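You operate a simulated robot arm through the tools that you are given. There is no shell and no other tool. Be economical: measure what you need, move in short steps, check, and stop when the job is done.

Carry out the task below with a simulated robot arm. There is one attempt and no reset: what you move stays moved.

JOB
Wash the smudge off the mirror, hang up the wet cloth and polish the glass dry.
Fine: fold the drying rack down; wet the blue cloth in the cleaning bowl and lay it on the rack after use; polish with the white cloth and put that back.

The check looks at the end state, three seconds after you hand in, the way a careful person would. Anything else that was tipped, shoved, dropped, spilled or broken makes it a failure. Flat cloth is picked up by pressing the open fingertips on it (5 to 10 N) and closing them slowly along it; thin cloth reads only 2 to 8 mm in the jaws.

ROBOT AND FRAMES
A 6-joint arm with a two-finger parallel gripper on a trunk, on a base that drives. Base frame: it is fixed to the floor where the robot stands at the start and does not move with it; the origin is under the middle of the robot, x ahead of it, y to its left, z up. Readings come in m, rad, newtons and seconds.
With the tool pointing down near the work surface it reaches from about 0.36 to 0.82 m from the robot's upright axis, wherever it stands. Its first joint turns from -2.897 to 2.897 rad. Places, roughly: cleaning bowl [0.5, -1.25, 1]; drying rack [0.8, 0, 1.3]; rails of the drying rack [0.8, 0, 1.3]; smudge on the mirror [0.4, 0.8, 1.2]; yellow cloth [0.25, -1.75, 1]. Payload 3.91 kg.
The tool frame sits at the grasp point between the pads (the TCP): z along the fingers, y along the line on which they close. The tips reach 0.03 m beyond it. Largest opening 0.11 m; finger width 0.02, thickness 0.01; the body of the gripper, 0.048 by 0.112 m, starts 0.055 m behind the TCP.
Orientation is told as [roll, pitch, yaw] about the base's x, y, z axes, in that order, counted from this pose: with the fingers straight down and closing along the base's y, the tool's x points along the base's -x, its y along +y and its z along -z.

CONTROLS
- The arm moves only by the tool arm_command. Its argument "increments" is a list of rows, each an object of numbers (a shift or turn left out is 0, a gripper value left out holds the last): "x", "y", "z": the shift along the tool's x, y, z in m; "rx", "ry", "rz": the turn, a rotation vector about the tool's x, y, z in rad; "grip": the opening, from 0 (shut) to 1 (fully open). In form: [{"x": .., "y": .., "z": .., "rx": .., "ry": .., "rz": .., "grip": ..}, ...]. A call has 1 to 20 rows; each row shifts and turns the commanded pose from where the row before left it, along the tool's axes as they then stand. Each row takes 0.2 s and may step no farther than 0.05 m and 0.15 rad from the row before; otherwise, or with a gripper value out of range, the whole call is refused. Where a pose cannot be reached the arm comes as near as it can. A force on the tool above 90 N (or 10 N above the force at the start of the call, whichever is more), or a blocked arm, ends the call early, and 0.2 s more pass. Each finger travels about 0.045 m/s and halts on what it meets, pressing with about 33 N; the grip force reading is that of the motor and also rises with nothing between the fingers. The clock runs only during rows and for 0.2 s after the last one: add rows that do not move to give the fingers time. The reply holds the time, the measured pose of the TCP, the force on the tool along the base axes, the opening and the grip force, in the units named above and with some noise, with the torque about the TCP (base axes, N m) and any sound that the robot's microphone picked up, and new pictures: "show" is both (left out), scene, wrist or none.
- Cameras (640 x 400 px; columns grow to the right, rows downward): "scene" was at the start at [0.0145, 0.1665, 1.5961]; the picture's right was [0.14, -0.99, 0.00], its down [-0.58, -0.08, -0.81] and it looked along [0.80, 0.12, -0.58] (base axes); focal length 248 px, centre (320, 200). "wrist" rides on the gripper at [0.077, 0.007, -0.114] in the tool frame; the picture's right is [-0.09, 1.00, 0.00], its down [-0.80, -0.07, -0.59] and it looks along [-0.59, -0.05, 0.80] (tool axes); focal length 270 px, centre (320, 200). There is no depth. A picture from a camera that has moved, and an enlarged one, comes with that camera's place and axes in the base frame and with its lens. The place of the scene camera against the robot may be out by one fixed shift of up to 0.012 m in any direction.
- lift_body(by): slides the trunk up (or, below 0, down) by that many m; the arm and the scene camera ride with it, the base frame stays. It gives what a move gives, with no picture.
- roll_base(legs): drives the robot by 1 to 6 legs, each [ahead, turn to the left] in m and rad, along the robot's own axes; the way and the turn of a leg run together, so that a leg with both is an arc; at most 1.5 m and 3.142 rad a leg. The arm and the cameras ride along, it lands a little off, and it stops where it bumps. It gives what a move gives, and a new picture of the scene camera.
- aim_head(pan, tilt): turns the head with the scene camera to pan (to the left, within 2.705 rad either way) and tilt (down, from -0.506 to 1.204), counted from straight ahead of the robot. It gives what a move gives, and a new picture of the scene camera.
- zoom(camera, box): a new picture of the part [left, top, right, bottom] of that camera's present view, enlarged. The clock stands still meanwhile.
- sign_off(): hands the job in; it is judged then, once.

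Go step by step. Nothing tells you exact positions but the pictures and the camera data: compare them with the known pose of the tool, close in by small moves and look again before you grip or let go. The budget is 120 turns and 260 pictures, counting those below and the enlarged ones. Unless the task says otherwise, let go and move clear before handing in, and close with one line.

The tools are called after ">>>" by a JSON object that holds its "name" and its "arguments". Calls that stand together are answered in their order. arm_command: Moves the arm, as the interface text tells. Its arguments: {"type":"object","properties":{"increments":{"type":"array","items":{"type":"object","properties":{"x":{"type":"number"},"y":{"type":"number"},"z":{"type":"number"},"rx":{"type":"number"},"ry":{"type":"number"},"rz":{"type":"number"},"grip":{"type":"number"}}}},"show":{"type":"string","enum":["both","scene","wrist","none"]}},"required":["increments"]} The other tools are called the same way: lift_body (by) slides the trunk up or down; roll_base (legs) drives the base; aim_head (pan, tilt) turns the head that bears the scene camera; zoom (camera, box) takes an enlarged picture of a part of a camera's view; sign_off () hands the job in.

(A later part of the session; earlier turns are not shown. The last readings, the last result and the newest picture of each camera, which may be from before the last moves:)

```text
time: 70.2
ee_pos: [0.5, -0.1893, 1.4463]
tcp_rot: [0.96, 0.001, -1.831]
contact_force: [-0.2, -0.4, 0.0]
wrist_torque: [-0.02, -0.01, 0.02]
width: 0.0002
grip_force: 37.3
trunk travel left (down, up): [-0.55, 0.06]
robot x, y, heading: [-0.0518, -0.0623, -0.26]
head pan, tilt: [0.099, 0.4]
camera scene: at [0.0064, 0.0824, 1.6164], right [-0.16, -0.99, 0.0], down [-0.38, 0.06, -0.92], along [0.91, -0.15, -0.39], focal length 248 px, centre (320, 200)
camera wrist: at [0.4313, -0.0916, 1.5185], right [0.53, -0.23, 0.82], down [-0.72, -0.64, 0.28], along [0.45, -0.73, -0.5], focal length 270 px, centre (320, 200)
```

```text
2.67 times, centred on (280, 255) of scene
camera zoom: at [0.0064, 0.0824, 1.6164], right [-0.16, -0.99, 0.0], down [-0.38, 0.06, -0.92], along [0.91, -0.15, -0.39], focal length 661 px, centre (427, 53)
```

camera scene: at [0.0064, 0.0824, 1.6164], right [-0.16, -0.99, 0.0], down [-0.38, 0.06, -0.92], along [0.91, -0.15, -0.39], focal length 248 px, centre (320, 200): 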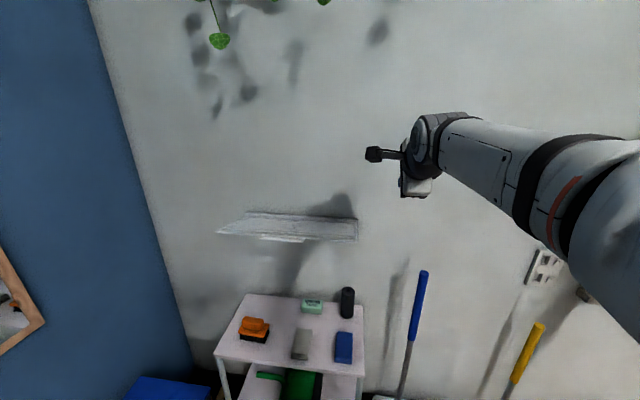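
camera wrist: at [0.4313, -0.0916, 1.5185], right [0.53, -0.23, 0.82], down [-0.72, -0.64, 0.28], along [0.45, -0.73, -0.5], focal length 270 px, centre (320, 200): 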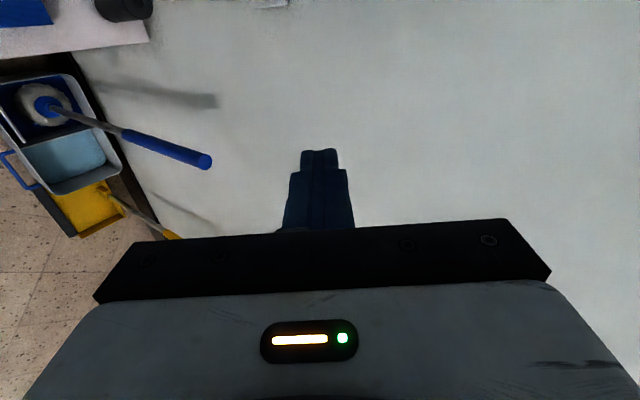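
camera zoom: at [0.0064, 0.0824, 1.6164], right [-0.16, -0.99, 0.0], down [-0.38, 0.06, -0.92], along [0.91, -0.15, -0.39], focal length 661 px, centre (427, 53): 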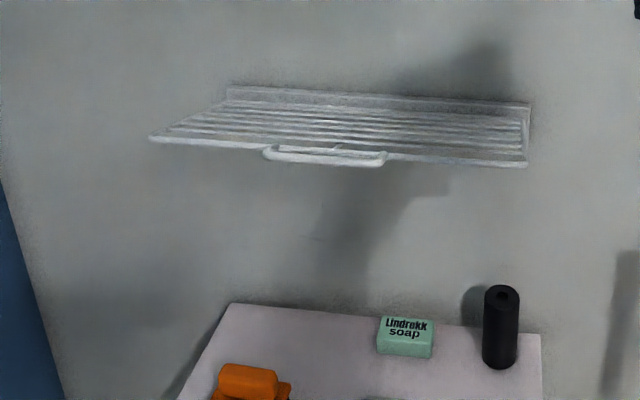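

The rack now hangs about 20° above horizontal. I'll return above the handle and press it gently down to its stop.

>>> {"name": "arm_command", "arguments": {"increments": [{"x": 0.05}, {"x": 0.05}, {"x": 0.05}, {"x": 0.05}, {"x": 0.05}, {"x": 0.05}, {"y": -0.03, "z": 0.024}, {"y": -0.03, "z": 0.024}, {"y": -0.03, "z": 0.024}, {"y": -0.03, "z": 0.024}, {}], "show": "wrist"}}

>>> {"name": "arm_command", "arguments": {"increments": [{"y": -0.0136, "z": 0.004}, {"y": -0.0136, "z": 0.004}, {"y": -0.0136, "z": 0.004}], "show": "wrist"}}

```text
time: 72.6
ee_pos: [0.5881, 0.0994, 1.2934]
tcp_rot: [0.957, -0.001, -1.833]
contact_force: [0.4, 0.0, -0.3]
wrist_torque: [0.04, 0.0, -0.01]
width: 0.0002
grip_force: 37.8
trunk travel left (down, up): [-0.55, 0.06]
robot x, y, heading: [-0.052, -0.0629, -0.261]
head pan, tilt: [0.099, 0.4]
camera wrist: at [0.5208, 0.198, 1.3658], right [0.53, -0.23, 0.82], down [-0.72, -0.64, 0.28], along [0.45, -0.73, -0.5], focal length 270 px, centre (320, 200)
```

wrist: 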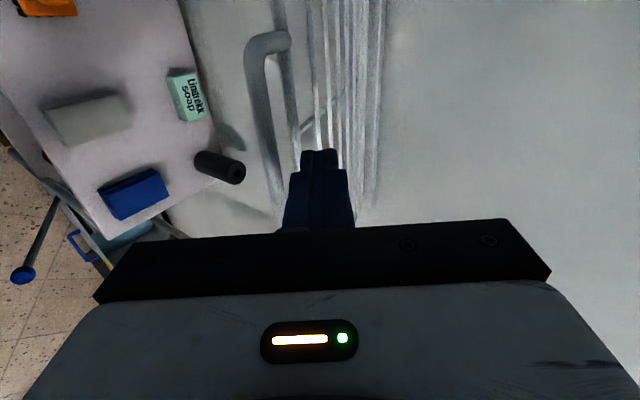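

```text
time: 73.4
ee_pos: [0.5852, 0.0995, 1.2811]
tcp_rot: [0.949, -0.004, -1.829]
contact_force: [0.2, -0.1, 0.5]
wrist_torque: [0.01, -0.03, 0.02]
width: 0.0
grip_force: 37.8
out of reach, approached as far as the arm can: row 1, 2, 3
trunk travel left (down, up): [-0.55, 0.06]
robot x, y, heading: [-0.0532, -0.0658, -0.263]
head pan, tilt: [0.099, 0.4]
camera wrist: at [0.5178, 0.197, 1.3541], right [0.54, -0.23, 0.81], down [-0.71, -0.64, 0.29], along [0.45, -0.73, -0.51], focal length 270 px, centre (320, 200)
```

wrist: 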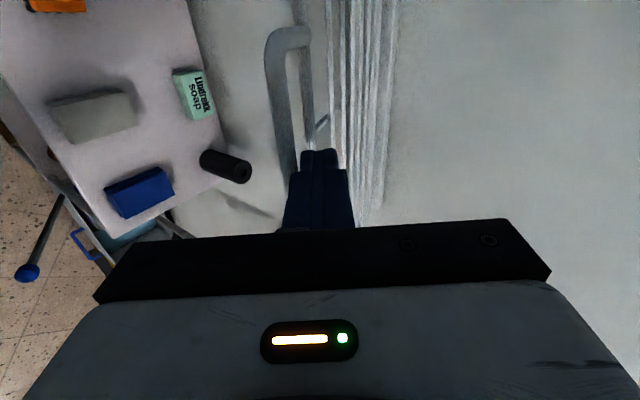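

The arm is at a wrist limit; I'll use the trunk to lower the fingers onto the bar instead.

>>> {"name": "lift_body", "arguments": {"by": -0.03}}

>>> {"name": "lift_body", "arguments": {"by": -0.03}}

>>> {"name": "arm_command", "arguments": {"increments": [{}], "show": "wrist"}}

```text
time: 74.2
ee_pos: [0.5856, 0.0987, 1.2516]
tcp_rot: [0.948, -0.002, -1.83]
contact_force: [0.3, -0.1, -0.4]
wrist_torque: [0.01, 0.0, 0.04]
width: 0.0
grip_force: 37.3
trunk travel left (down, up): [-0.52, 0.09]
robot x, y, heading: [-0.0497, -0.0652, -0.262]
head pan, tilt: [0.099, 0.4]
```

```text
time: 74.9
ee_pos: [0.5852, 0.0989, 1.2212]
tcp_rot: [0.951, -0.003, -1.83]
contact_force: [0.5, 0.6, 0.2]
wrist_torque: [-0.02, 0.0, -0.01]
width: 0.0
grip_force: 37.8
trunk travel left (down, up): [-0.49, 0.12]
robot x, y, heading: [-0.0518, -0.0628, -0.26]
head pan, tilt: [0.099, 0.4]
```

```text
time: 75.3
ee_pos: [0.5843, 0.0983, 1.2226]
tcp_rot: [0.95, -0.004, -1.829]
contact_force: [0.3, 0.4, -0.3]
wrist_torque: [0.01, 0.02, -0.03]
width: 0.0
grip_force: 37.4
trunk travel left (down, up): [-0.49, 0.12]
robot x, y, heading: [-0.0511, -0.0645, -0.262]
head pan, tilt: [0.099, 0.4]
camera wrist: at [0.5178, 0.1969, 1.2942], right [0.54, -0.23, 0.81], down [-0.71, -0.64, 0.29], along [0.45, -0.73, -0.51], focal length 270 px, centre (320, 200)
```

wrist: 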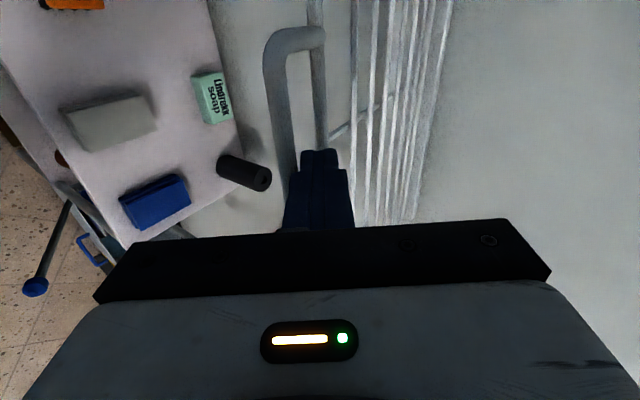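

The bar moves down with the finger at nearly no force. Continue lowering.

>>> {"name": "lift_body", "arguments": {"by": -0.03}}

>>> {"name": "lift_body", "arguments": {"by": -0.02}}

>>> {"name": "arm_command", "arguments": {"increments": [{}], "show": "wrist"}}

```text
time: 76.1
ee_pos: [0.5844, 0.0986, 1.2021]
tcp_rot: [0.965, 0.006, -1.827]
contact_force: [18.4, 1.8, 57.3]
wrist_torque: [0.34, -0.49, -0.2]
width: 0.0
grip_force: 36.9
trunk travel left (down, up): [-0.46, 0.15]
robot x, y, heading: [-0.0499, -0.0611, -0.261]
head pan, tilt: [0.099, 0.4]
```

```text
time: 76.5
ee_pos: [0.5888, 0.099, 1.202]
tcp_rot: [0.986, 0.014, -1.824]
contact_force: [0.5, -4.1, 17.1]
wrist_torque: [0.1, -0.07, -0.03]
width: 0.0
grip_force: 38.1
trunk travel left (down, up): [-0.451, 0.159]
robot x, y, heading: [-0.0516, -0.0623, -0.264]
head pan, tilt: [0.099, 0.4]
stopped: the force on the tool passed its limit (the readings are from after the stop); the commanded pose is now the measured one
```

```text
time: 76.9
ee_pos: [0.588, 0.0999, 1.2011]
tcp_rot: [0.983, 0.013, -1.822]
contact_force: [5.2, -5.0, 21.0]
wrist_torque: [0.11, -0.08, -0.11]
width: 0.0001
grip_force: 37.1
trunk travel left (down, up): [-0.451, 0.159]
robot x, y, heading: [-0.0532, -0.0605, -0.266]
head pan, tilt: [0.099, 0.4]
camera wrist: at [0.5175, 0.196, 1.2728], right [0.51, -0.24, 0.83], down [-0.72, -0.65, 0.26], along [0.47, -0.73, -0.5], focal length 270 px, centre (320, 200)
```

wrist: 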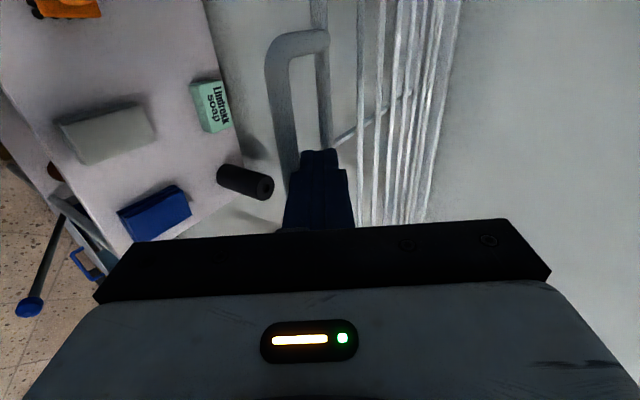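

It met its stop, so the rack should be fully down. I'll lift off, move back and check.

>>> {"name": "lift_body", "arguments": {"by": 0.08}}

>>> {"name": "arm_command", "arguments": {"increments": [{"y": 0.04}, {"y": 0.04}, {"x": -0.05}, {"x": -0.05}, {"x": -0.05}, {"x": -0.05}, {"x": -0.05}, {"x": -0.05}], "show": "scene"}}

>>> {"name": "zoom", "arguments": {"camera": "scene", "box": [160, 180, 400, 330]}}

```text
time: 78.1
ee_pos: [0.5887, 0.0999, 1.279]
tcp_rot: [0.977, 0.012, -1.824]
contact_force: [0.0, 0.5, 0.3]
wrist_torque: [-0.01, -0.01, -0.02]
width: 0.0001
grip_force: 37.5
trunk travel left (down, up): [-0.531, 0.079]
robot x, y, heading: [-0.0495, -0.0614, -0.261]
head pan, tilt: [0.099, 0.4]
```

```text
time: 79.9
ee_pos: [0.5573, -0.2055, 1.3409]
tcp_rot: [0.977, 0.012, -1.824]
contact_force: [0.8, -0.4, -0.1]
wrist_torque: [0.01, 0.0, 0.04]
width: 0.0003
grip_force: 38.3
trunk travel left (down, up): [-0.531, 0.079]
robot x, y, heading: [-0.0496, -0.0618, -0.262]
head pan, tilt: [0.099, 0.4]
camera scene: at [0.0067, 0.0822, 1.5972], right [-0.16, -0.99, 0.0], down [-0.38, 0.06, -0.92], along [0.91, -0.15, -0.39], focal length 248 px, centre (320, 200)
```

scene: 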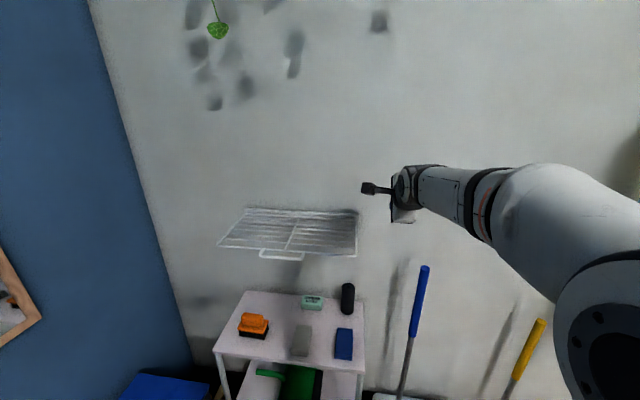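

```text
2.67 times, centred on (280, 255) of scene
camera zoom: at [0.0067, 0.0822, 1.5972], right [-0.16, -0.99, 0.0], down [-0.38, 0.06, -0.92], along [0.91, -0.15, -0.39], focal length 661 px, centre (427, 53)
```

zoom: 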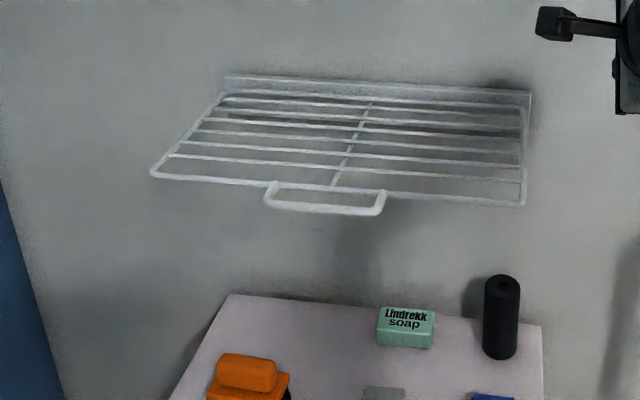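

The rack is folded down. Now I'll turn the gripper back so the jaws close sideways and approach the blue cloth from the front, under the rack's edge.

>>> {"name": "arm_command", "arguments": {"increments": [{"z": -0.04, "y": -0.028}, {"z": -0.04, "y": -0.028}, {"z": -0.04, "y": -0.028}, {"rz": -0.143, "grip": 0.6}, {"rz": -0.143}, {"rz": -0.143}, {"rz": -0.143}, {"rz": -0.143}, {"rz": -0.143}, {"rz": -0.143}, {"rz": -0.143}, {"rz": -0.143}, {"rz": -0.143}, {"rz": -0.143}, {"ry": 0.12}, {"ry": 0.12}, {"ry": 0.12}, {"ry": 0.12}], "show": "none"}}

```text
time: 83.7
ee_pos: [0.415, -0.1647, 1.3401]
tcp_rot: [0.011, -0.495, -0.259]
contact_force: [-0.3, -0.9, 0.1]
wrist_torque: [-0.04, 0.02, 0.0]
width: 0.0662
grip_force: 0.0
trunk travel left (down, up): [-0.531, 0.079]
robot x, y, heading: [-0.0523, -0.0631, -0.261]
head pan, tilt: [0.099, 0.4]
```

>>> {"name": "arm_command", "arguments": {"increments": [{"z": 0.0396, "x": 0.0214, "y": 0.012}, {"z": 0.0396, "x": 0.0214, "y": 0.012}, {"z": 0.0396, "x": 0.0214, "y": 0.012}, {"z": 0.0396, "x": 0.0214, "y": 0.012}, {"z": 0.0396, "x": 0.0214, "y": 0.012}, {"z": 0.0396, "x": 0.0214, "y": 0.012}, {"z": 0.0396, "x": 0.0214, "y": 0.012}, {"z": 0.0396, "x": 0.0214, "y": 0.012}, {"z": 0.0396, "x": 0.0214, "y": 0.012}], "show": "both"}}

```text
time: 85.7
ee_pos: [0.4454, -0.056, 0.9343]
tcp_rot: [0.013, -0.495, -0.263]
contact_force: [0.3, 0.3, 0.9]
wrist_torque: [-0.02, 0.03, 0.02]
width: 0.0659
grip_force: 0.1
trunk travel left (down, up): [-0.531, 0.079]
robot x, y, heading: [-0.0488, -0.0628, -0.262]
head pan, tilt: [0.099, 0.4]
camera scene: at [0.0081, 0.0834, 1.597], right [-0.16, -0.99, 0.0], down [-0.38, 0.06, -0.92], along [0.91, -0.15, -0.39], focal length 248 px, centre (320, 200)
camera wrist: at [0.3271, -0.0186, 1.0001], right [0.33, 0.94, 0.05], down [0.39, -0.19, 0.9], along [0.86, -0.28, -0.43], focal length 270 px, centre (320, 200)
```

scene: 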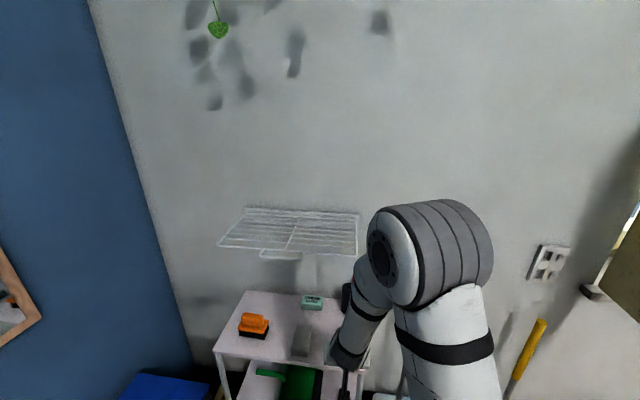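
wrist: 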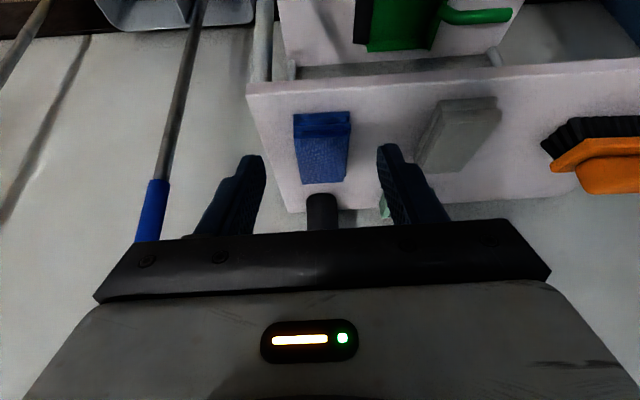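

The blue cloth is centred near (0.585,-0.098), top about 0.82. I'll come above it with the jaws at 3 cm.

>>> {"name": "arm_command", "arguments": {"increments": [{"z": 0.0308, "x": -0.0209, "y": -0.001, "grip": 0.3}, {"z": 0.0308, "x": -0.0209, "y": -0.001}, {"z": 0.0308, "x": -0.0209, "y": -0.001}, {"z": 0.0308, "x": -0.0209, "y": -0.001}, {}], "show": "both"}}

```text
time: 86.9
ee_pos: [0.5724, -0.0946, 0.868]
tcp_rot: [0.011, -0.498, -0.259]
contact_force: [0.5, 0.6, 0.6]
wrist_torque: [0.03, 0.01, 0.0]
width: 0.033
grip_force: 0.0
trunk travel left (down, up): [-0.531, 0.079]
robot x, y, heading: [-0.0542, -0.0656, -0.263]
head pan, tilt: [0.099, 0.4]
camera scene: at [0.0068, 0.083, 1.5971], right [-0.16, -0.99, 0.0], down [-0.38, 0.06, -0.92], along [0.91, -0.15, -0.39], focal length 248 px, centre (320, 200)
camera wrist: at [0.4542, -0.058, 0.9334], right [0.32, 0.94, 0.05], down [0.39, -0.18, 0.9], along [0.86, -0.27, -0.42], focal length 270 px, centre (320, 200)
```

scene: 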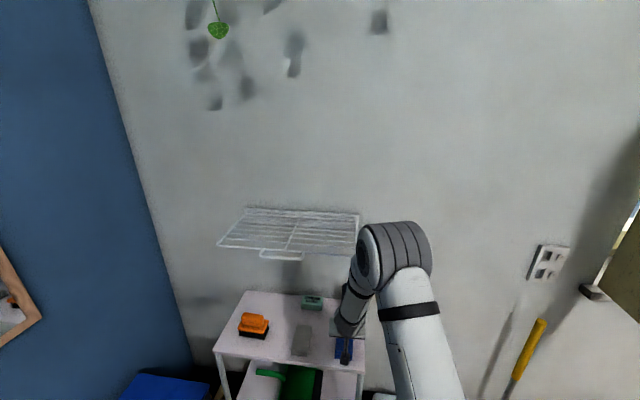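
wrist: 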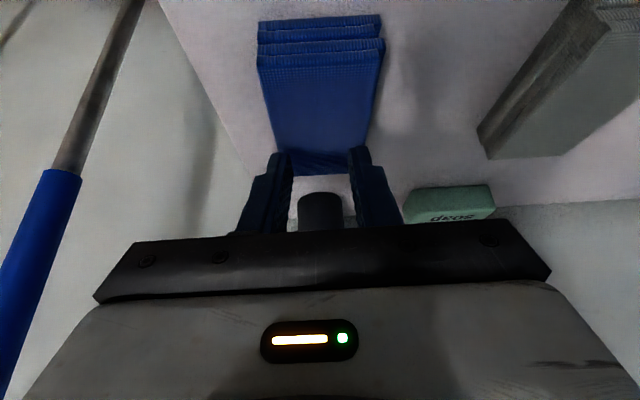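

Aligned. Lowering onto the cloth in small steps.

>>> {"name": "arm_command", "arguments": {"increments": [{"z": 0.0044, "x": 0.0024}, {"z": 0.0044, "x": 0.0024}, {"z": 0.0044, "x": 0.0024}, {"z": 0.0018, "x": 0.001}], "show": "none"}}

>>> {"name": "arm_command", "arguments": {"increments": [{"z": 0.0026, "x": 0.0014}], "show": "none"}}

>>> {"name": "arm_command", "arguments": {"increments": [{"z": 0.0026, "x": 0.0014}], "show": "wrist"}}

```text
time: 87.9
ee_pos: [0.5721, -0.0943, 0.8596]
tcp_rot: [0.015, -0.517, -0.26]
contact_force: [0.7, -4.2, 65.4]
wrist_torque: [-0.98, -0.17, -0.04]
width: 0.033
grip_force: 0.5
trunk travel left (down, up): [-0.531, 0.079]
robot x, y, heading: [-0.0509, -0.0638, -0.262]
head pan, tilt: [0.099, 0.4]
```

```text
time: 88.3
ee_pos: [0.5724, -0.0936, 0.8606]
tcp_rot: [0.018, -0.525, -0.263]
contact_force: [-4.6, -4.3, 86.0]
wrist_torque: [-1.3, -0.07, -0.02]
width: 0.0334
grip_force: 0.6
trunk travel left (down, up): [-0.531, 0.079]
robot x, y, heading: [-0.0515, -0.0624, -0.264]
head pan, tilt: [0.099, 0.4]
```

```text
time: 88.7
ee_pos: [0.5785, -0.0941, 0.8606]
tcp_rot: [0.016, -0.537, -0.261]
contact_force: [-2.2, 1.1, 40.6]
wrist_torque: [-0.49, -0.07, -0.07]
width: 0.0333
grip_force: 0.3
trunk travel left (down, up): [-0.531, 0.079]
robot x, y, heading: [-0.0569, -0.0627, -0.266]
head pan, tilt: [0.099, 0.4]
stopped in row 1: the force on the tool passed its limit (the readings are from after the stop); the commanded pose is now the measured one
camera wrist: at [0.4586, -0.0572, 0.9198], right [0.32, 0.94, 0.06], down [0.35, -0.18, 0.92], along [0.88, -0.28, -0.39], focal length 270 px, centre (320, 200)
```

wrist: 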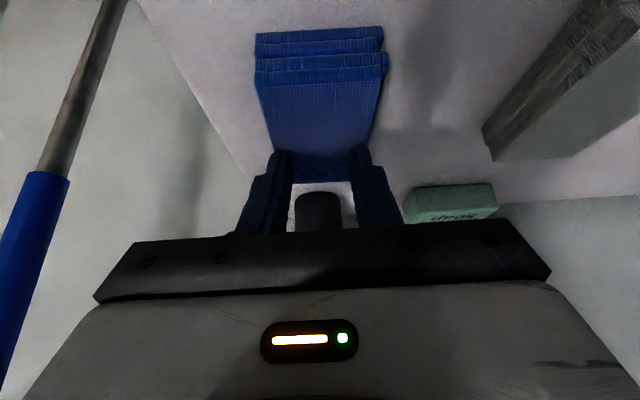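

Contact at tip height ~0.834, pressing too hard; I'll ease up to 5-10 N.

>>> {"name": "arm_command", "arguments": {"increments": [{"z": -0.0026, "x": -0.0014}], "show": "none"}}

```text
time: 89.1
ee_pos: [0.5796, -0.0945, 0.86]
tcp_rot: [0.016, -0.53, -0.262]
contact_force: [9.6, 0.2, 37.9]
wrist_torque: [-0.52, -0.44, 0.05]
width: 0.0332
grip_force: 0.1
trunk travel left (down, up): [-0.531, 0.079]
robot x, y, heading: [-0.0469, -0.0636, -0.262]
head pan, tilt: [0.099, 0.4]
```

>>> {"name": "arm_command", "arguments": {"increments": [{"z": -0.0026, "x": -0.0014}], "show": "none"}}

>>> {"name": "arm_command", "arguments": {"increments": [{"z": -0.0009, "x": -0.0005}], "show": "none"}}

```text
time: 89.5
ee_pos: [0.5776, -0.0951, 0.8613]
tcp_rot: [0.015, -0.521, -0.26]
contact_force: [9.9, -1.6, 25.4]
wrist_torque: [-0.41, -0.37, 0.19]
width: 0.033
grip_force: 0.0
trunk travel left (down, up): [-0.531, 0.079]
robot x, y, heading: [-0.0495, -0.0621, -0.266]
head pan, tilt: [0.099, 0.4]
```

```text
time: 89.9
ee_pos: [0.5765, -0.0953, 0.8605]
tcp_rot: [0.016, -0.521, -0.26]
contact_force: [8.6, -1.4, 20.4]
wrist_torque: [-0.3, -0.34, 0.06]
width: 0.0332
grip_force: 0.2
trunk travel left (down, up): [-0.531, 0.079]
robot x, y, heading: [-0.0576, -0.0636, -0.262]
head pan, tilt: [0.099, 0.4]
```

>>> {"name": "arm_command", "arguments": {"increments": [{"z": -0.0022, "x": -0.0014}, {}], "show": "none"}}

>>> {"name": "arm_command", "arguments": {"increments": [{"grip": 0.27}, {"grip": 0.24}, {"grip": 0.21}, {"grip": 0.18}, {"grip": 0.15}, {"grip": 0.12}, {"grip": 0.09}, {"grip": 0.06}, {"grip": 0.03}, {"grip": 0.0}, {}, {}], "show": "wrist"}}

```text
time: 90.5
ee_pos: [0.5758, -0.0954, 0.8612]
tcp_rot: [0.012, -0.515, -0.261]
contact_force: [-0.8, 0.7, 1.2]
wrist_torque: [-0.03, 0.01, 0.0]
width: 0.0329
grip_force: 0.2
trunk travel left (down, up): [-0.531, 0.079]
robot x, y, heading: [-0.0537, -0.0628, -0.268]
head pan, tilt: [0.099, 0.4]
```

```text
time: 93.1
ee_pos: [0.5779, -0.0937, 0.8624]
tcp_rot: [0.016, -0.519, -0.26]
contact_force: [0.2, 0.0, -1.2]
wrist_torque: [0.02, -0.03, -0.04]
width: 0.0001
grip_force: 32.6
trunk travel left (down, up): [-0.531, 0.079]
robot x, y, heading: [-0.0535, -0.0653, -0.266]
head pan, tilt: [0.099, 0.4]
camera wrist: at [0.4588, -0.0572, 0.9248], right [0.32, 0.94, 0.06], down [0.37, -0.18, 0.91], along [0.87, -0.27, -0.4], focal length 270 px, centre (320, 200)
```

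wrist: 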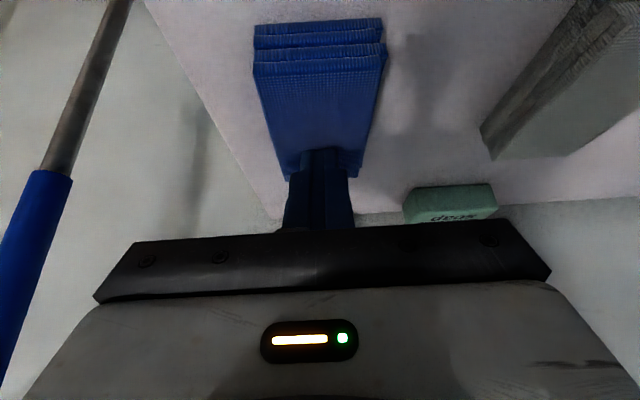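

It lost contact before closing. I'll reopen, press lightly again and close.

>>> {"name": "arm_command", "arguments": {"increments": [{"grip": 0.3}, {}, {}, {}, {"z": 0.0018, "x": 0.001}, {}], "show": "none"}}

>>> {"name": "arm_command", "arguments": {"increments": [{"z": 0.0013, "x": 0.0007}, {}], "show": "none"}}

```text
time: 94.5
ee_pos: [0.5792, -0.0934, 0.861]
tcp_rot: [0.016, -0.519, -0.26]
contact_force: [-0.1, 0.2, -0.6]
wrist_torque: [-0.04, 0.01, 0.0]
width: 0.0328
grip_force: 0.0
trunk travel left (down, up): [-0.531, 0.079]
robot x, y, heading: [-0.0504, -0.0622, -0.259]
head pan, tilt: [0.099, 0.4]
```

```text
time: 95.1
ee_pos: [0.5779, -0.0941, 0.8606]
tcp_rot: [0.017, -0.523, -0.26]
contact_force: [0.5, 1.5, 7.0]
wrist_torque: [-0.1, -0.04, 0.03]
width: 0.0323
grip_force: 0.1
trunk travel left (down, up): [-0.531, 0.079]
robot x, y, heading: [-0.0535, -0.0688, -0.267]
head pan, tilt: [0.099, 0.4]
```

7 N. Closing slowly.

>>> {"name": "arm_command", "arguments": {"increments": [{"grip": 0.28}, {"grip": 0.26}, {"grip": 0.24}, {"grip": 0.22}, {"grip": 0.2}, {"grip": 0.18}, {"grip": 0.16}, {"grip": 0.14}, {"grip": 0.12}, {"grip": 0.1}, {"grip": 0.08}, {"grip": 0.06}, {"grip": 0.04}, {"grip": 0.02}, {"grip": 0.0}, {}, {}], "show": "wrist"}}

```text
time: 98.7
ee_pos: [0.5781, -0.0949, 0.8613]
tcp_rot: [0.015, -0.521, -0.259]
contact_force: [-0.5, -1.4, 11.4]
wrist_torque: [-0.04, -0.03, 0.0]
width: 0.0
grip_force: 33.1
trunk travel left (down, up): [-0.531, 0.079]
robot x, y, heading: [-0.0498, -0.0618, -0.261]
head pan, tilt: [0.099, 0.4]
camera wrist: at [0.4578, -0.0571, 0.9222], right [0.32, 0.94, 0.06], down [0.37, -0.18, 0.91], along [0.87, -0.27, -0.4], focal length 270 px, centre (320, 200)
```

wrist: 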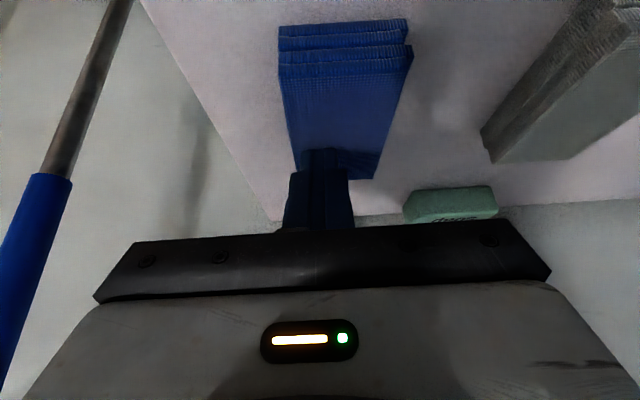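

The cloth is a firm folded pad about 5 cm wide, so I'll straddle it and grip its sides instead.

>>> {"name": "arm_command", "arguments": {"increments": [{"z": -0.026, "x": -0.015, "grip": 0.8}, {"z": -0.0077, "x": 0.0134, "y": 0.0155}, {}, {}, {}, {}, {}], "show": "wrist"}}

```text
time: 100.3
ee_pos: [0.5661, -0.0768, 0.8907]
tcp_rot: [0.015, -0.519, -0.26]
contact_force: [0.0, -0.2, 0.3]
wrist_torque: [0.0, -0.01, -0.04]
width: 0.0882
grip_force: 0.0
trunk travel left (down, up): [-0.531, 0.079]
robot x, y, heading: [-0.0491, -0.0619, -0.264]
head pan, tilt: [0.099, 0.4]
camera wrist: at [0.4465, -0.039, 0.9518], right [0.32, 0.94, 0.06], down [0.37, -0.18, 0.91], along [0.87, -0.27, -0.4], focal length 270 px, centre (320, 200)
```

wrist: 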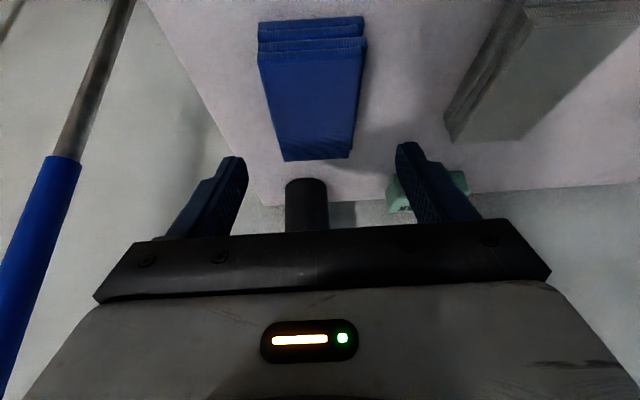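

>>> {"name": "arm_command", "arguments": {"increments": [{"z": 0.0166, "x": 0.0065}, {"z": 0.0166, "x": 0.0065}, {"z": 0.0166, "x": 0.0065}, {}], "show": "wrist"}}

>>> {"name": "arm_command", "arguments": {"increments": [{"grip": 0.6}, {"grip": 0.5}, {"grip": 0.4}, {"grip": 0.3}, {"grip": 0.2}, {"grip": 0.1}, {"grip": 0.0}, {}, {}], "show": "wrist"}}

```text
time: 101.3
ee_pos: [0.5744, -0.0791, 0.8368]
tcp_rot: [0.016, -0.52, -0.26]
contact_force: [0.3, -0.4, 0.2]
wrist_torque: [-0.02, -0.01, 0.0]
width: 0.0881
grip_force: 0.2
trunk travel left (down, up): [-0.531, 0.079]
robot x, y, heading: [-0.0522, -0.0663, -0.265]
head pan, tilt: [0.099, 0.4]
camera wrist: at [0.4551, -0.0408, 0.8987], right [0.32, 0.94, 0.06], down [0.37, -0.18, 0.91], along [0.87, -0.27, -0.4], focal length 270 px, centre (320, 200)
```

wrist: 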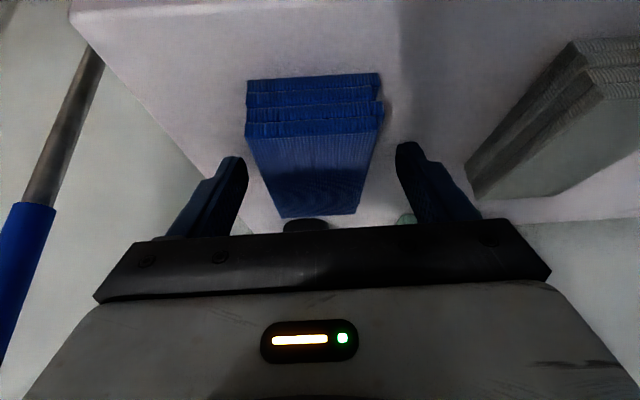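

```text
time: 103.3
ee_pos: [0.5755, -0.0775, 0.8369]
tcp_rot: [0.016, -0.519, -0.26]
contact_force: [-0.5, 0.4, 1.2]
wrist_torque: [-0.06, 0.02, -0.03]
width: 0.0579
grip_force: 33.0
trunk travel left (down, up): [-0.531, 0.079]
robot x, y, heading: [-0.0531, -0.0611, -0.265]
head pan, tilt: [0.099, 0.4]
camera wrist: at [0.455, -0.0408, 0.899], right [0.32, 0.94, 0.06], down [0.37, -0.18, 0.91], along [0.87, -0.27, -0.4], focal length 270 px, centre (320, 200)
```

wrist: 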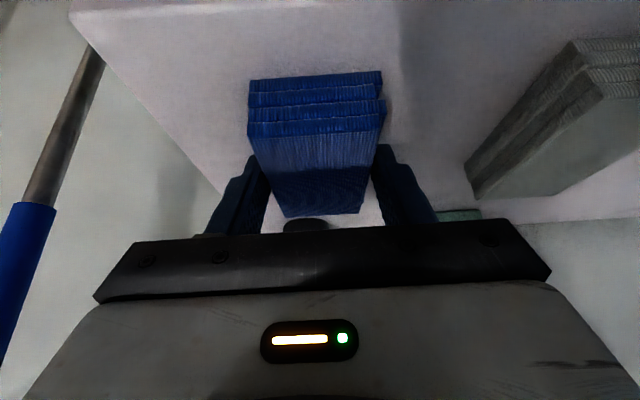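

The pad is gripped firmly at 58 mm. Lifting it a little and drawing back from under the rack.

>>> {"name": "arm_command", "arguments": {"increments": [{"z": -0.013, "x": -0.0075}, {"z": -0.013, "x": -0.0075}, {"z": -0.026, "x": -0.015}, {"z": -0.0199, "x": 0.0347}, {"z": -0.0199, "x": 0.0347}, {"z": -0.0199, "x": 0.0347}, {"z": -0.0199, "x": 0.0347}], "show": "both"}}

```text
time: 104.9
ee_pos: [0.4176, -0.0386, 0.8963]
tcp_rot: [0.015, -0.519, -0.259]
contact_force: [0.6, -0.3, 0.4]
wrist_torque: [-0.05, 0.01, 0.0]
width: 0.0573
grip_force: 32.8
trunk travel left (down, up): [-0.531, 0.079]
robot x, y, heading: [-0.0498, -0.0645, -0.263]
head pan, tilt: [0.099, 0.4]
camera scene: at [0.0065, 0.0833, 1.5971], right [-0.16, -0.99, 0.0], down [-0.38, 0.06, -0.92], along [0.91, -0.15, -0.39], focal length 248 px, centre (320, 200)
camera wrist: at [0.2985, -0.0013, 0.9581], right [0.32, 0.94, 0.06], down [0.37, -0.18, 0.91], along [0.87, -0.28, -0.4], focal length 270 px, centre (320, 200)
```

scene: 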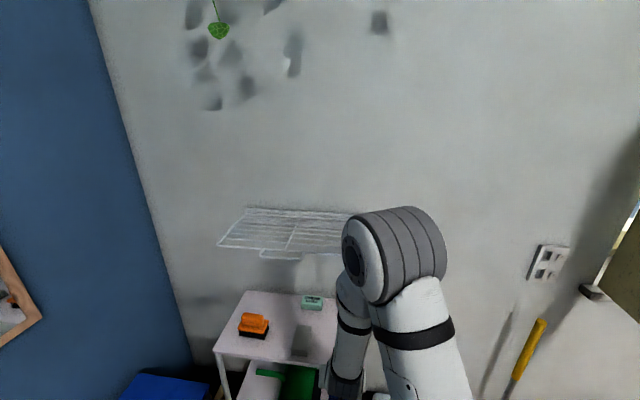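
wrist: 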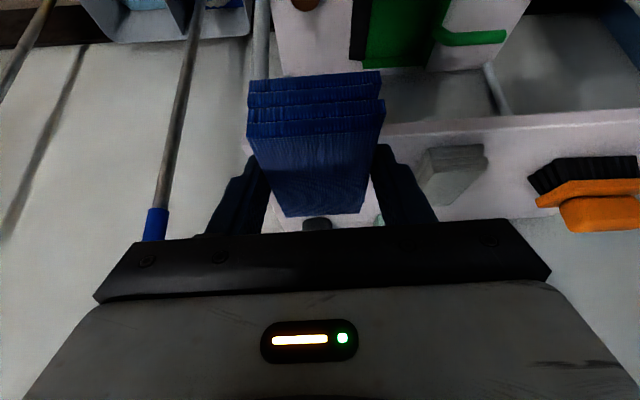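

Blue pad is held. I'll raise it and drive to the windowsill bowl.

>>> {"name": "arm_command", "arguments": {"increments": [{"z": -0.0433, "x": -0.0249}, {"z": -0.0433, "x": -0.0249}, {"z": -0.0433, "x": -0.0249}, {"z": -0.0433, "x": -0.0249}, {"z": -0.0433, "x": -0.0249}, {"z": -0.0433, "x": -0.0249}, {"z": -0.0433, "x": -0.0249}], "show": "none"}}

>>> {"name": "roll_base", "arguments": {"legs": [[-0.2, 0], [0, -1.54], [1.02, 0], [0, 1.495]]}}

```text
time: 106.5
ee_pos: [0.4178, -0.0443, 1.2466]
tcp_rot: [0.015, -0.518, -0.26]
contact_force: [-0.2, 0.5, 0.5]
wrist_torque: [0.02, 0.0, -0.01]
width: 0.0576
grip_force: 33.2
trunk travel left (down, up): [-0.531, 0.079]
robot x, y, heading: [-0.0547, -0.0655, -0.266]
head pan, tilt: [0.099, 0.4]
```

```text
time: 120.3
ee_pos: [-0.0045, -1.0099, 1.2457]
tcp_rot: [0.016, -0.519, -0.317]
contact_force: [0.5, -0.4, -0.2]
wrist_torque: [0.01, 0.04, 0.0]
width: 0.0575
grip_force: 32.6
trunk travel left (down, up): [-0.531, 0.079]
robot x, y, heading: [-0.4721, -1.0045, -0.324]
head pan, tilt: [0.099, 0.4]
camera scene: at [-0.4056, -0.859, 1.5971], right [-0.22, -0.97, 0.0], down [-0.38, 0.09, -0.92], along [0.9, -0.21, -0.39], focal length 248 px, centre (320, 200)
```

scene: 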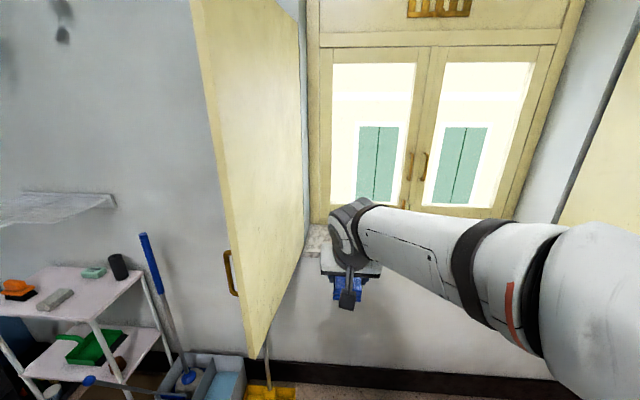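

Before driving in, I'll shift the arm to the right, away from the shutter, then go forward.

>>> {"name": "arm_command", "arguments": {"increments": [{"y": -0.04}, {"y": -0.04}], "show": "none"}}

>>> {"name": "roll_base", "arguments": {"legs": [[0.3, 0]]}}

>>> {"name": "arm_command", "arguments": {"increments": [{}], "show": "wrist"}}

```text
time: 120.9
ee_pos: [-0.0315, -1.0858, 1.2427]
tcp_rot: [0.017, -0.521, -0.315]
contact_force: [-0.1, -0.4, -1.1]
wrist_torque: [0.04, 0.03, 0.01]
width: 0.0571
grip_force: 32.5
trunk travel left (down, up): [-0.531, 0.079]
robot x, y, heading: [-0.474, -1.0023, -0.321]
head pan, tilt: [0.099, 0.4]
```

```text
time: 123.0
ee_pos: [0.2514, -1.1813, 1.2421]
tcp_rot: [0.015, -0.52, -0.315]
contact_force: [0.2, -0.7, -0.7]
wrist_torque: [0.01, 0.02, 0.02]
width: 0.0568
grip_force: 32.9
trunk travel left (down, up): [-0.531, 0.079]
robot x, y, heading: [-0.19, -1.0979, -0.326]
head pan, tilt: [0.099, 0.4]
camera scene: at [-0.1235, -0.9534, 1.5971], right [-0.22, -0.97, 0.0], down [-0.38, 0.09, -0.92], along [0.9, -0.21, -0.39], focal length 248 px, centre (320, 200)
```

scene: 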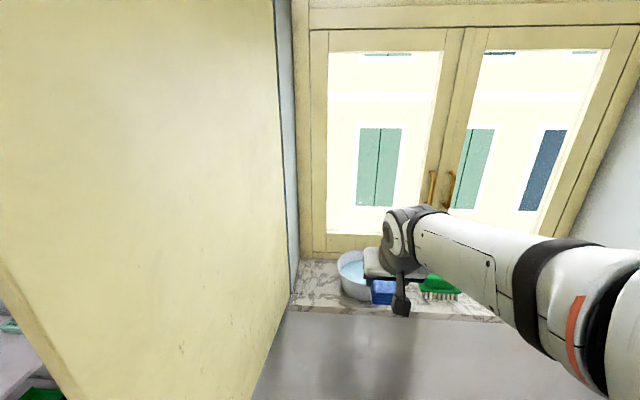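

```text
time: 123.4
ee_pos: [0.2505, -1.1813, 1.2423]
tcp_rot: [0.016, -0.52, -0.317]
contact_force: [0.3, -0.6, -0.4]
wrist_torque: [-0.01, 0.05, -0.02]
width: 0.0572
grip_force: 32.7
trunk travel left (down, up): [-0.531, 0.079]
robot x, y, heading: [-0.1918, -1.0983, -0.327]
head pan, tilt: [0.099, 0.4]
camera wrist: at [0.134, -1.137, 1.3042], right [0.37, 0.93, 0.06], down [0.36, -0.2, 0.91], along [0.86, -0.32, -0.4], focal length 270 px, centre (320, 200)
```

wrist: 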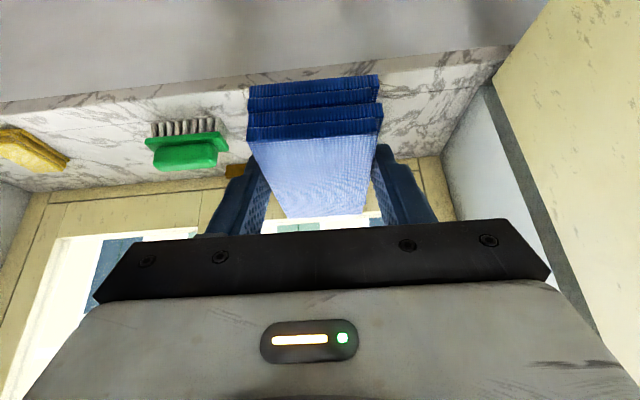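

The bowl is near (0.497,-1.235) with water at about z 1.04. I'll hover the pad over it.

>>> {"name": "arm_command", "arguments": {"increments": [{"z": 0.0306, "x": -0.0298, "y": 0.0043}, {"z": 0.0306, "x": -0.0298, "y": 0.0043}, {"z": 0.0306, "x": -0.0298, "y": 0.0043}, {"z": 0.0306, "x": -0.0298, "y": 0.0043}, {"z": 0.0306, "x": -0.0298, "y": 0.0043}, {"z": 0.0306, "x": -0.0298, "y": 0.0043}], "show": "both"}}

>>> {"name": "zoom", "arguments": {"camera": "scene", "box": [280, 200, 460, 320]}}

```text
time: 124.8
ee_pos: [0.4958, -1.2327, 1.1719]
tcp_rot: [0.016, -0.518, -0.316]
contact_force: [1.0, -0.4, 0.0]
wrist_torque: [0.01, 0.03, 0.05]
width: 0.0572
grip_force: 32.6
trunk travel left (down, up): [-0.531, 0.079]
robot x, y, heading: [-0.1965, -1.0985, -0.323]
head pan, tilt: [0.099, 0.4]
camera scene: at [-0.1227, -0.9535, 1.597], right [-0.22, -0.97, 0.0], down [-0.38, 0.09, -0.92], along [0.9, -0.21, -0.39], focal length 248 px, centre (320, 200)
camera wrist: at [0.3777, -1.1888, 1.2336], right [0.37, 0.93, 0.06], down [0.36, -0.2, 0.91], along [0.86, -0.32, -0.41], focal length 270 px, centre (320, 200)
```

scene: 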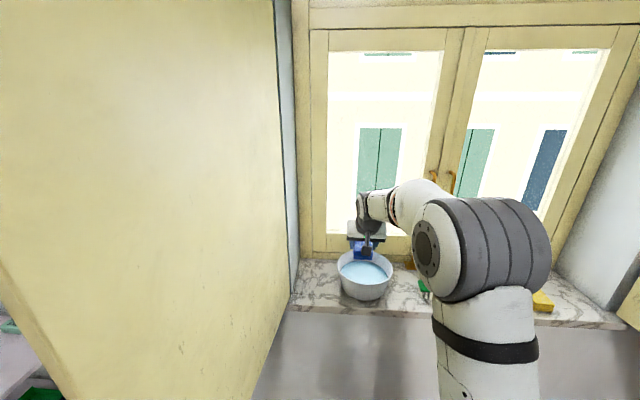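
wrist: 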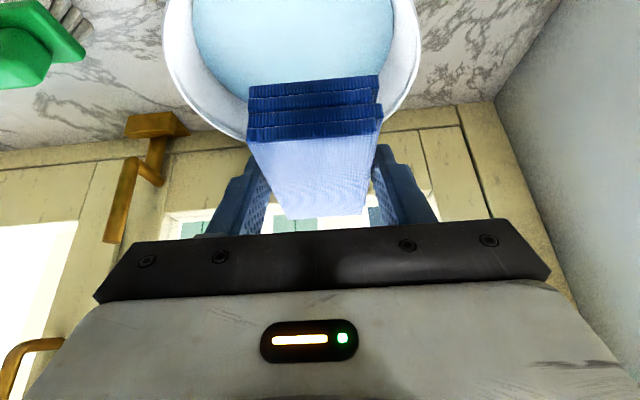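

```text
3.33 times, centred on (370, 260) of scene
camera zoom: at [-0.1227, -0.9535, 1.597], right [-0.22, -0.97, 0.0], down [-0.38, 0.09, -0.92], along [0.9, -0.21, -0.39], focal length 826 px, centre (153, 0)
```

zoom: 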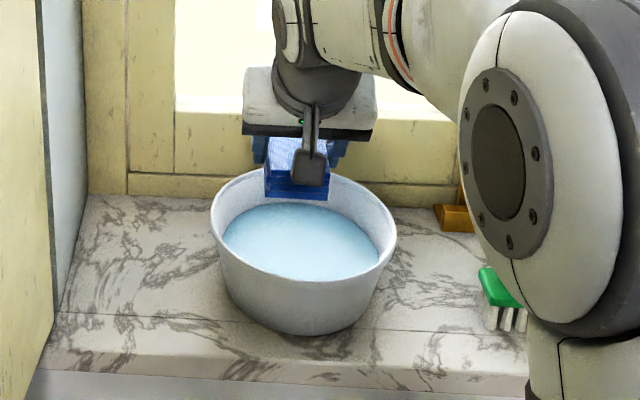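

The bowl centre is about 1 cm right of the pad. I'll correct and lower the pad into the water.

>>> {"name": "arm_command", "arguments": {"increments": [{"z": -0.0022, "x": 0.0039, "y": -0.01}, {"z": 0.026, "x": 0.0149}, {"z": 0.026, "x": 0.0149}, {"z": 0.0217, "x": 0.0124}, {}], "show": "both"}}

>>> {"name": "zoom", "arguments": {"camera": "scene", "box": [280, 200, 460, 320]}}

```text
time: 126.0
ee_pos: [0.4873, -1.2391, 1.0868]
tcp_rot: [0.014, -0.521, -0.316]
contact_force: [-0.3, -1.6, -1.6]
wrist_torque: [0.0, 0.01, -0.03]
width: 0.0571
grip_force: 32.8
trunk travel left (down, up): [-0.531, 0.079]
robot x, y, heading: [-0.1873, -1.093, -0.324]
head pan, tilt: [0.099, 0.4]
camera scene: at [-0.1242, -0.9531, 1.5971], right [-0.22, -0.97, 0.0], down [-0.38, 0.09, -0.92], along [0.9, -0.21, -0.39], focal length 248 px, centre (320, 200)
camera wrist: at [0.3701, -1.195, 1.148], right [0.37, 0.93, 0.06], down [0.36, -0.2, 0.91], along [0.86, -0.32, -0.4], focal length 270 px, centre (320, 200)
```

scene: 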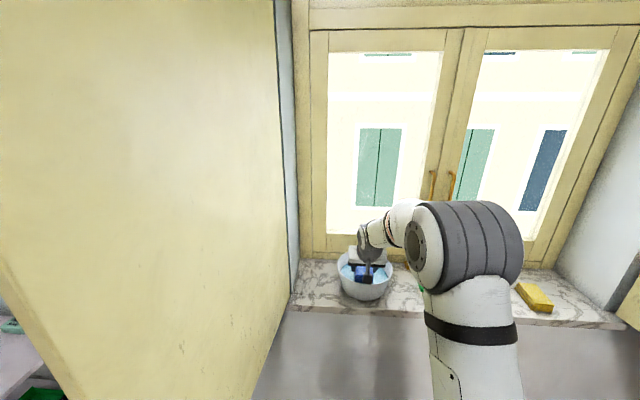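
wrist: 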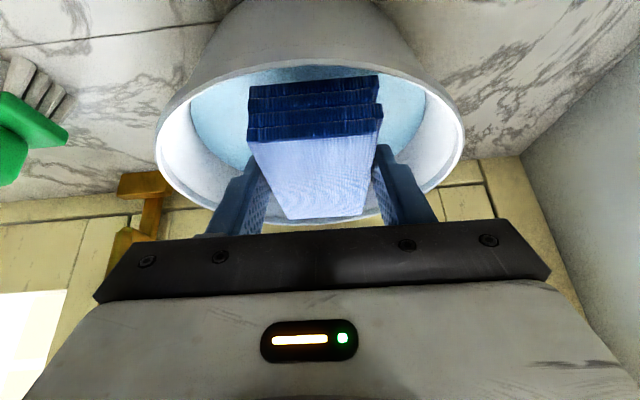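

```text
3.33 times, centred on (370, 260) of scene
camera zoom: at [-0.1242, -0.9531, 1.5971], right [-0.22, -0.97, 0.0], down [-0.38, 0.09, -0.92], along [0.9, -0.21, -0.39], focal length 826 px, centre (153, 0)
```

zoom: 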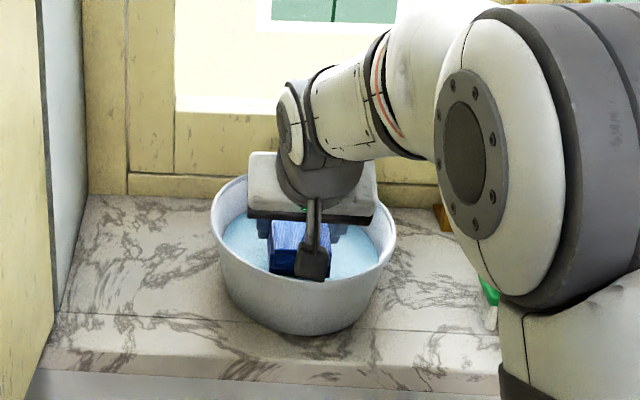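

The pad front is near the front rim; I'll shift 2 cm forward and dip further.

>>> {"name": "arm_command", "arguments": {"increments": [{"z": 0.011, "x": -0.0191}, {"z": 0.0087, "x": 0.005}, {"z": 0.0087, "x": 0.005}, {"z": 0.0087, "x": 0.005}, {"z": 0.0043, "x": 0.0025}, {}], "show": "both"}}

>>> {"name": "zoom", "arguments": {"camera": "scene", "box": [280, 200, 460, 320]}}

```text
time: 127.4
ee_pos: [0.5094, -1.2442, 1.0522]
tcp_rot: [0.014, -0.52, -0.316]
contact_force: [-0.8, -0.3, -0.8]
wrist_torque: [-0.01, 0.03, -0.03]
width: 0.0572
grip_force: 33.0
trunk travel left (down, up): [-0.531, 0.079]
robot x, y, heading: [-0.194, -1.0895, -0.324]
head pan, tilt: [0.099, 0.4]
camera scene: at [-0.1241, -0.9532, 1.5971], right [-0.22, -0.97, 0.0], down [-0.38, 0.09, -0.92], along [0.9, -0.21, -0.39], focal length 248 px, centre (320, 200)
camera wrist: at [0.3912, -1.1997, 1.1142], right [0.37, 0.93, 0.06], down [0.36, -0.2, 0.91], along [0.86, -0.32, -0.4], focal length 270 px, centre (320, 200)
```

scene: 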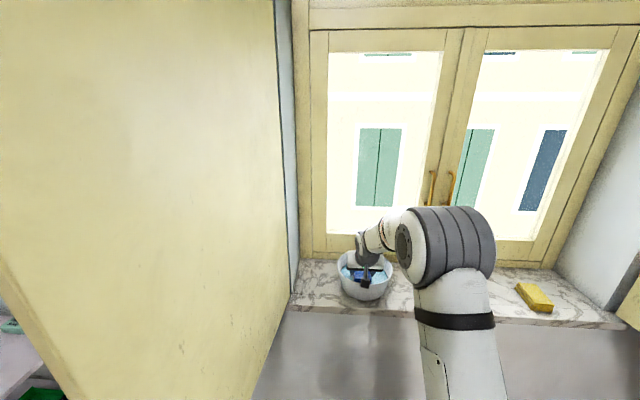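
wrist: 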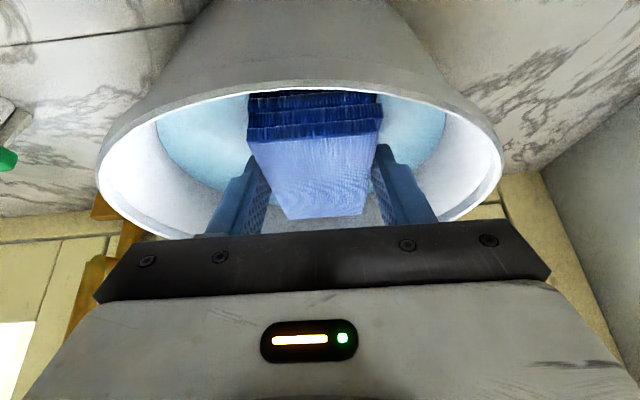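

```text
3.33 times, centred on (370, 260) of scene
camera zoom: at [-0.1241, -0.9532, 1.5971], right [-0.22, -0.97, 0.0], down [-0.38, 0.09, -0.92], along [0.9, -0.21, -0.39], focal length 826 px, centre (153, 0)
```

zoom: 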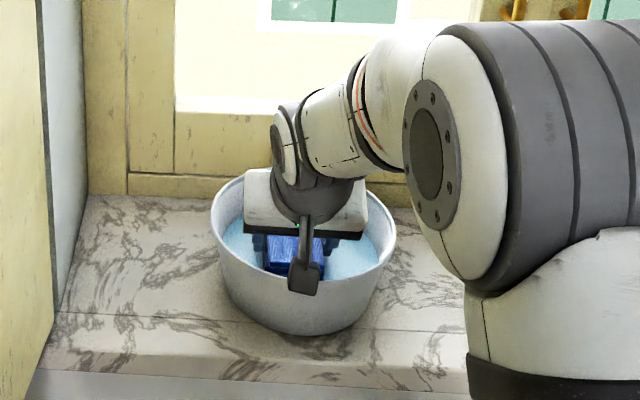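

>>> {"name": "arm_command", "arguments": {"increments": [{"z": 0.0087, "x": 0.005}, {"z": 0.0087, "x": 0.005}, {}, {}, {}], "show": "wrist"}}

>>> {"name": "zoom", "arguments": {"camera": "scene", "box": [310, 220, 420, 310]}}

```text
time: 128.6
ee_pos: [0.5094, -1.2442, 1.0329]
tcp_rot: [0.016, -0.519, -0.316]
contact_force: [-0.3, -0.8, -0.1]
wrist_torque: [0.01, 0.01, 0.01]
width: 0.0569
grip_force: 32.8
trunk travel left (down, up): [-0.531, 0.079]
robot x, y, heading: [-0.1879, -1.0944, -0.327]
head pan, tilt: [0.099, 0.4]
camera wrist: at [0.3924, -1.1995, 1.0942], right [0.37, 0.93, 0.06], down [0.36, -0.2, 0.91], along [0.86, -0.32, -0.4], focal length 270 px, centre (320, 200)
```

wrist: 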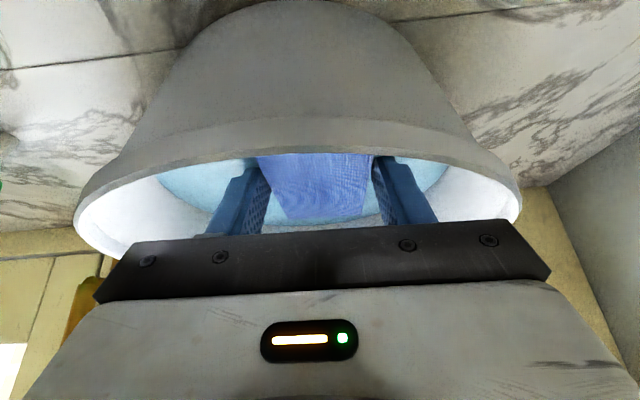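

```text
4.44 times, centred on (365, 265) of scene
camera zoom: at [-0.1241, -0.9532, 1.5971], right [-0.22, -0.97, 0.0], down [-0.38, 0.09, -0.92], along [0.9, -0.21, -0.39], focal length 1101 px, centre (120, -89)
```

zoom: 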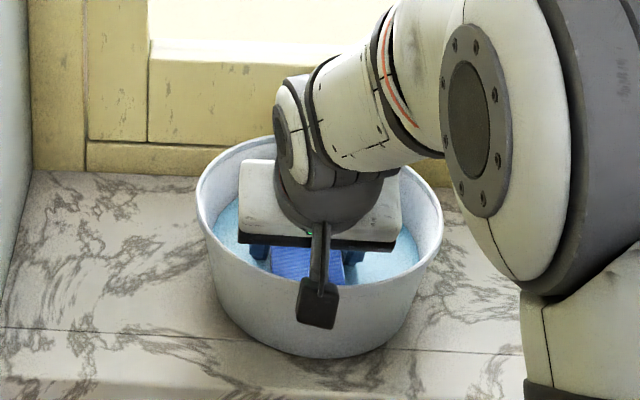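

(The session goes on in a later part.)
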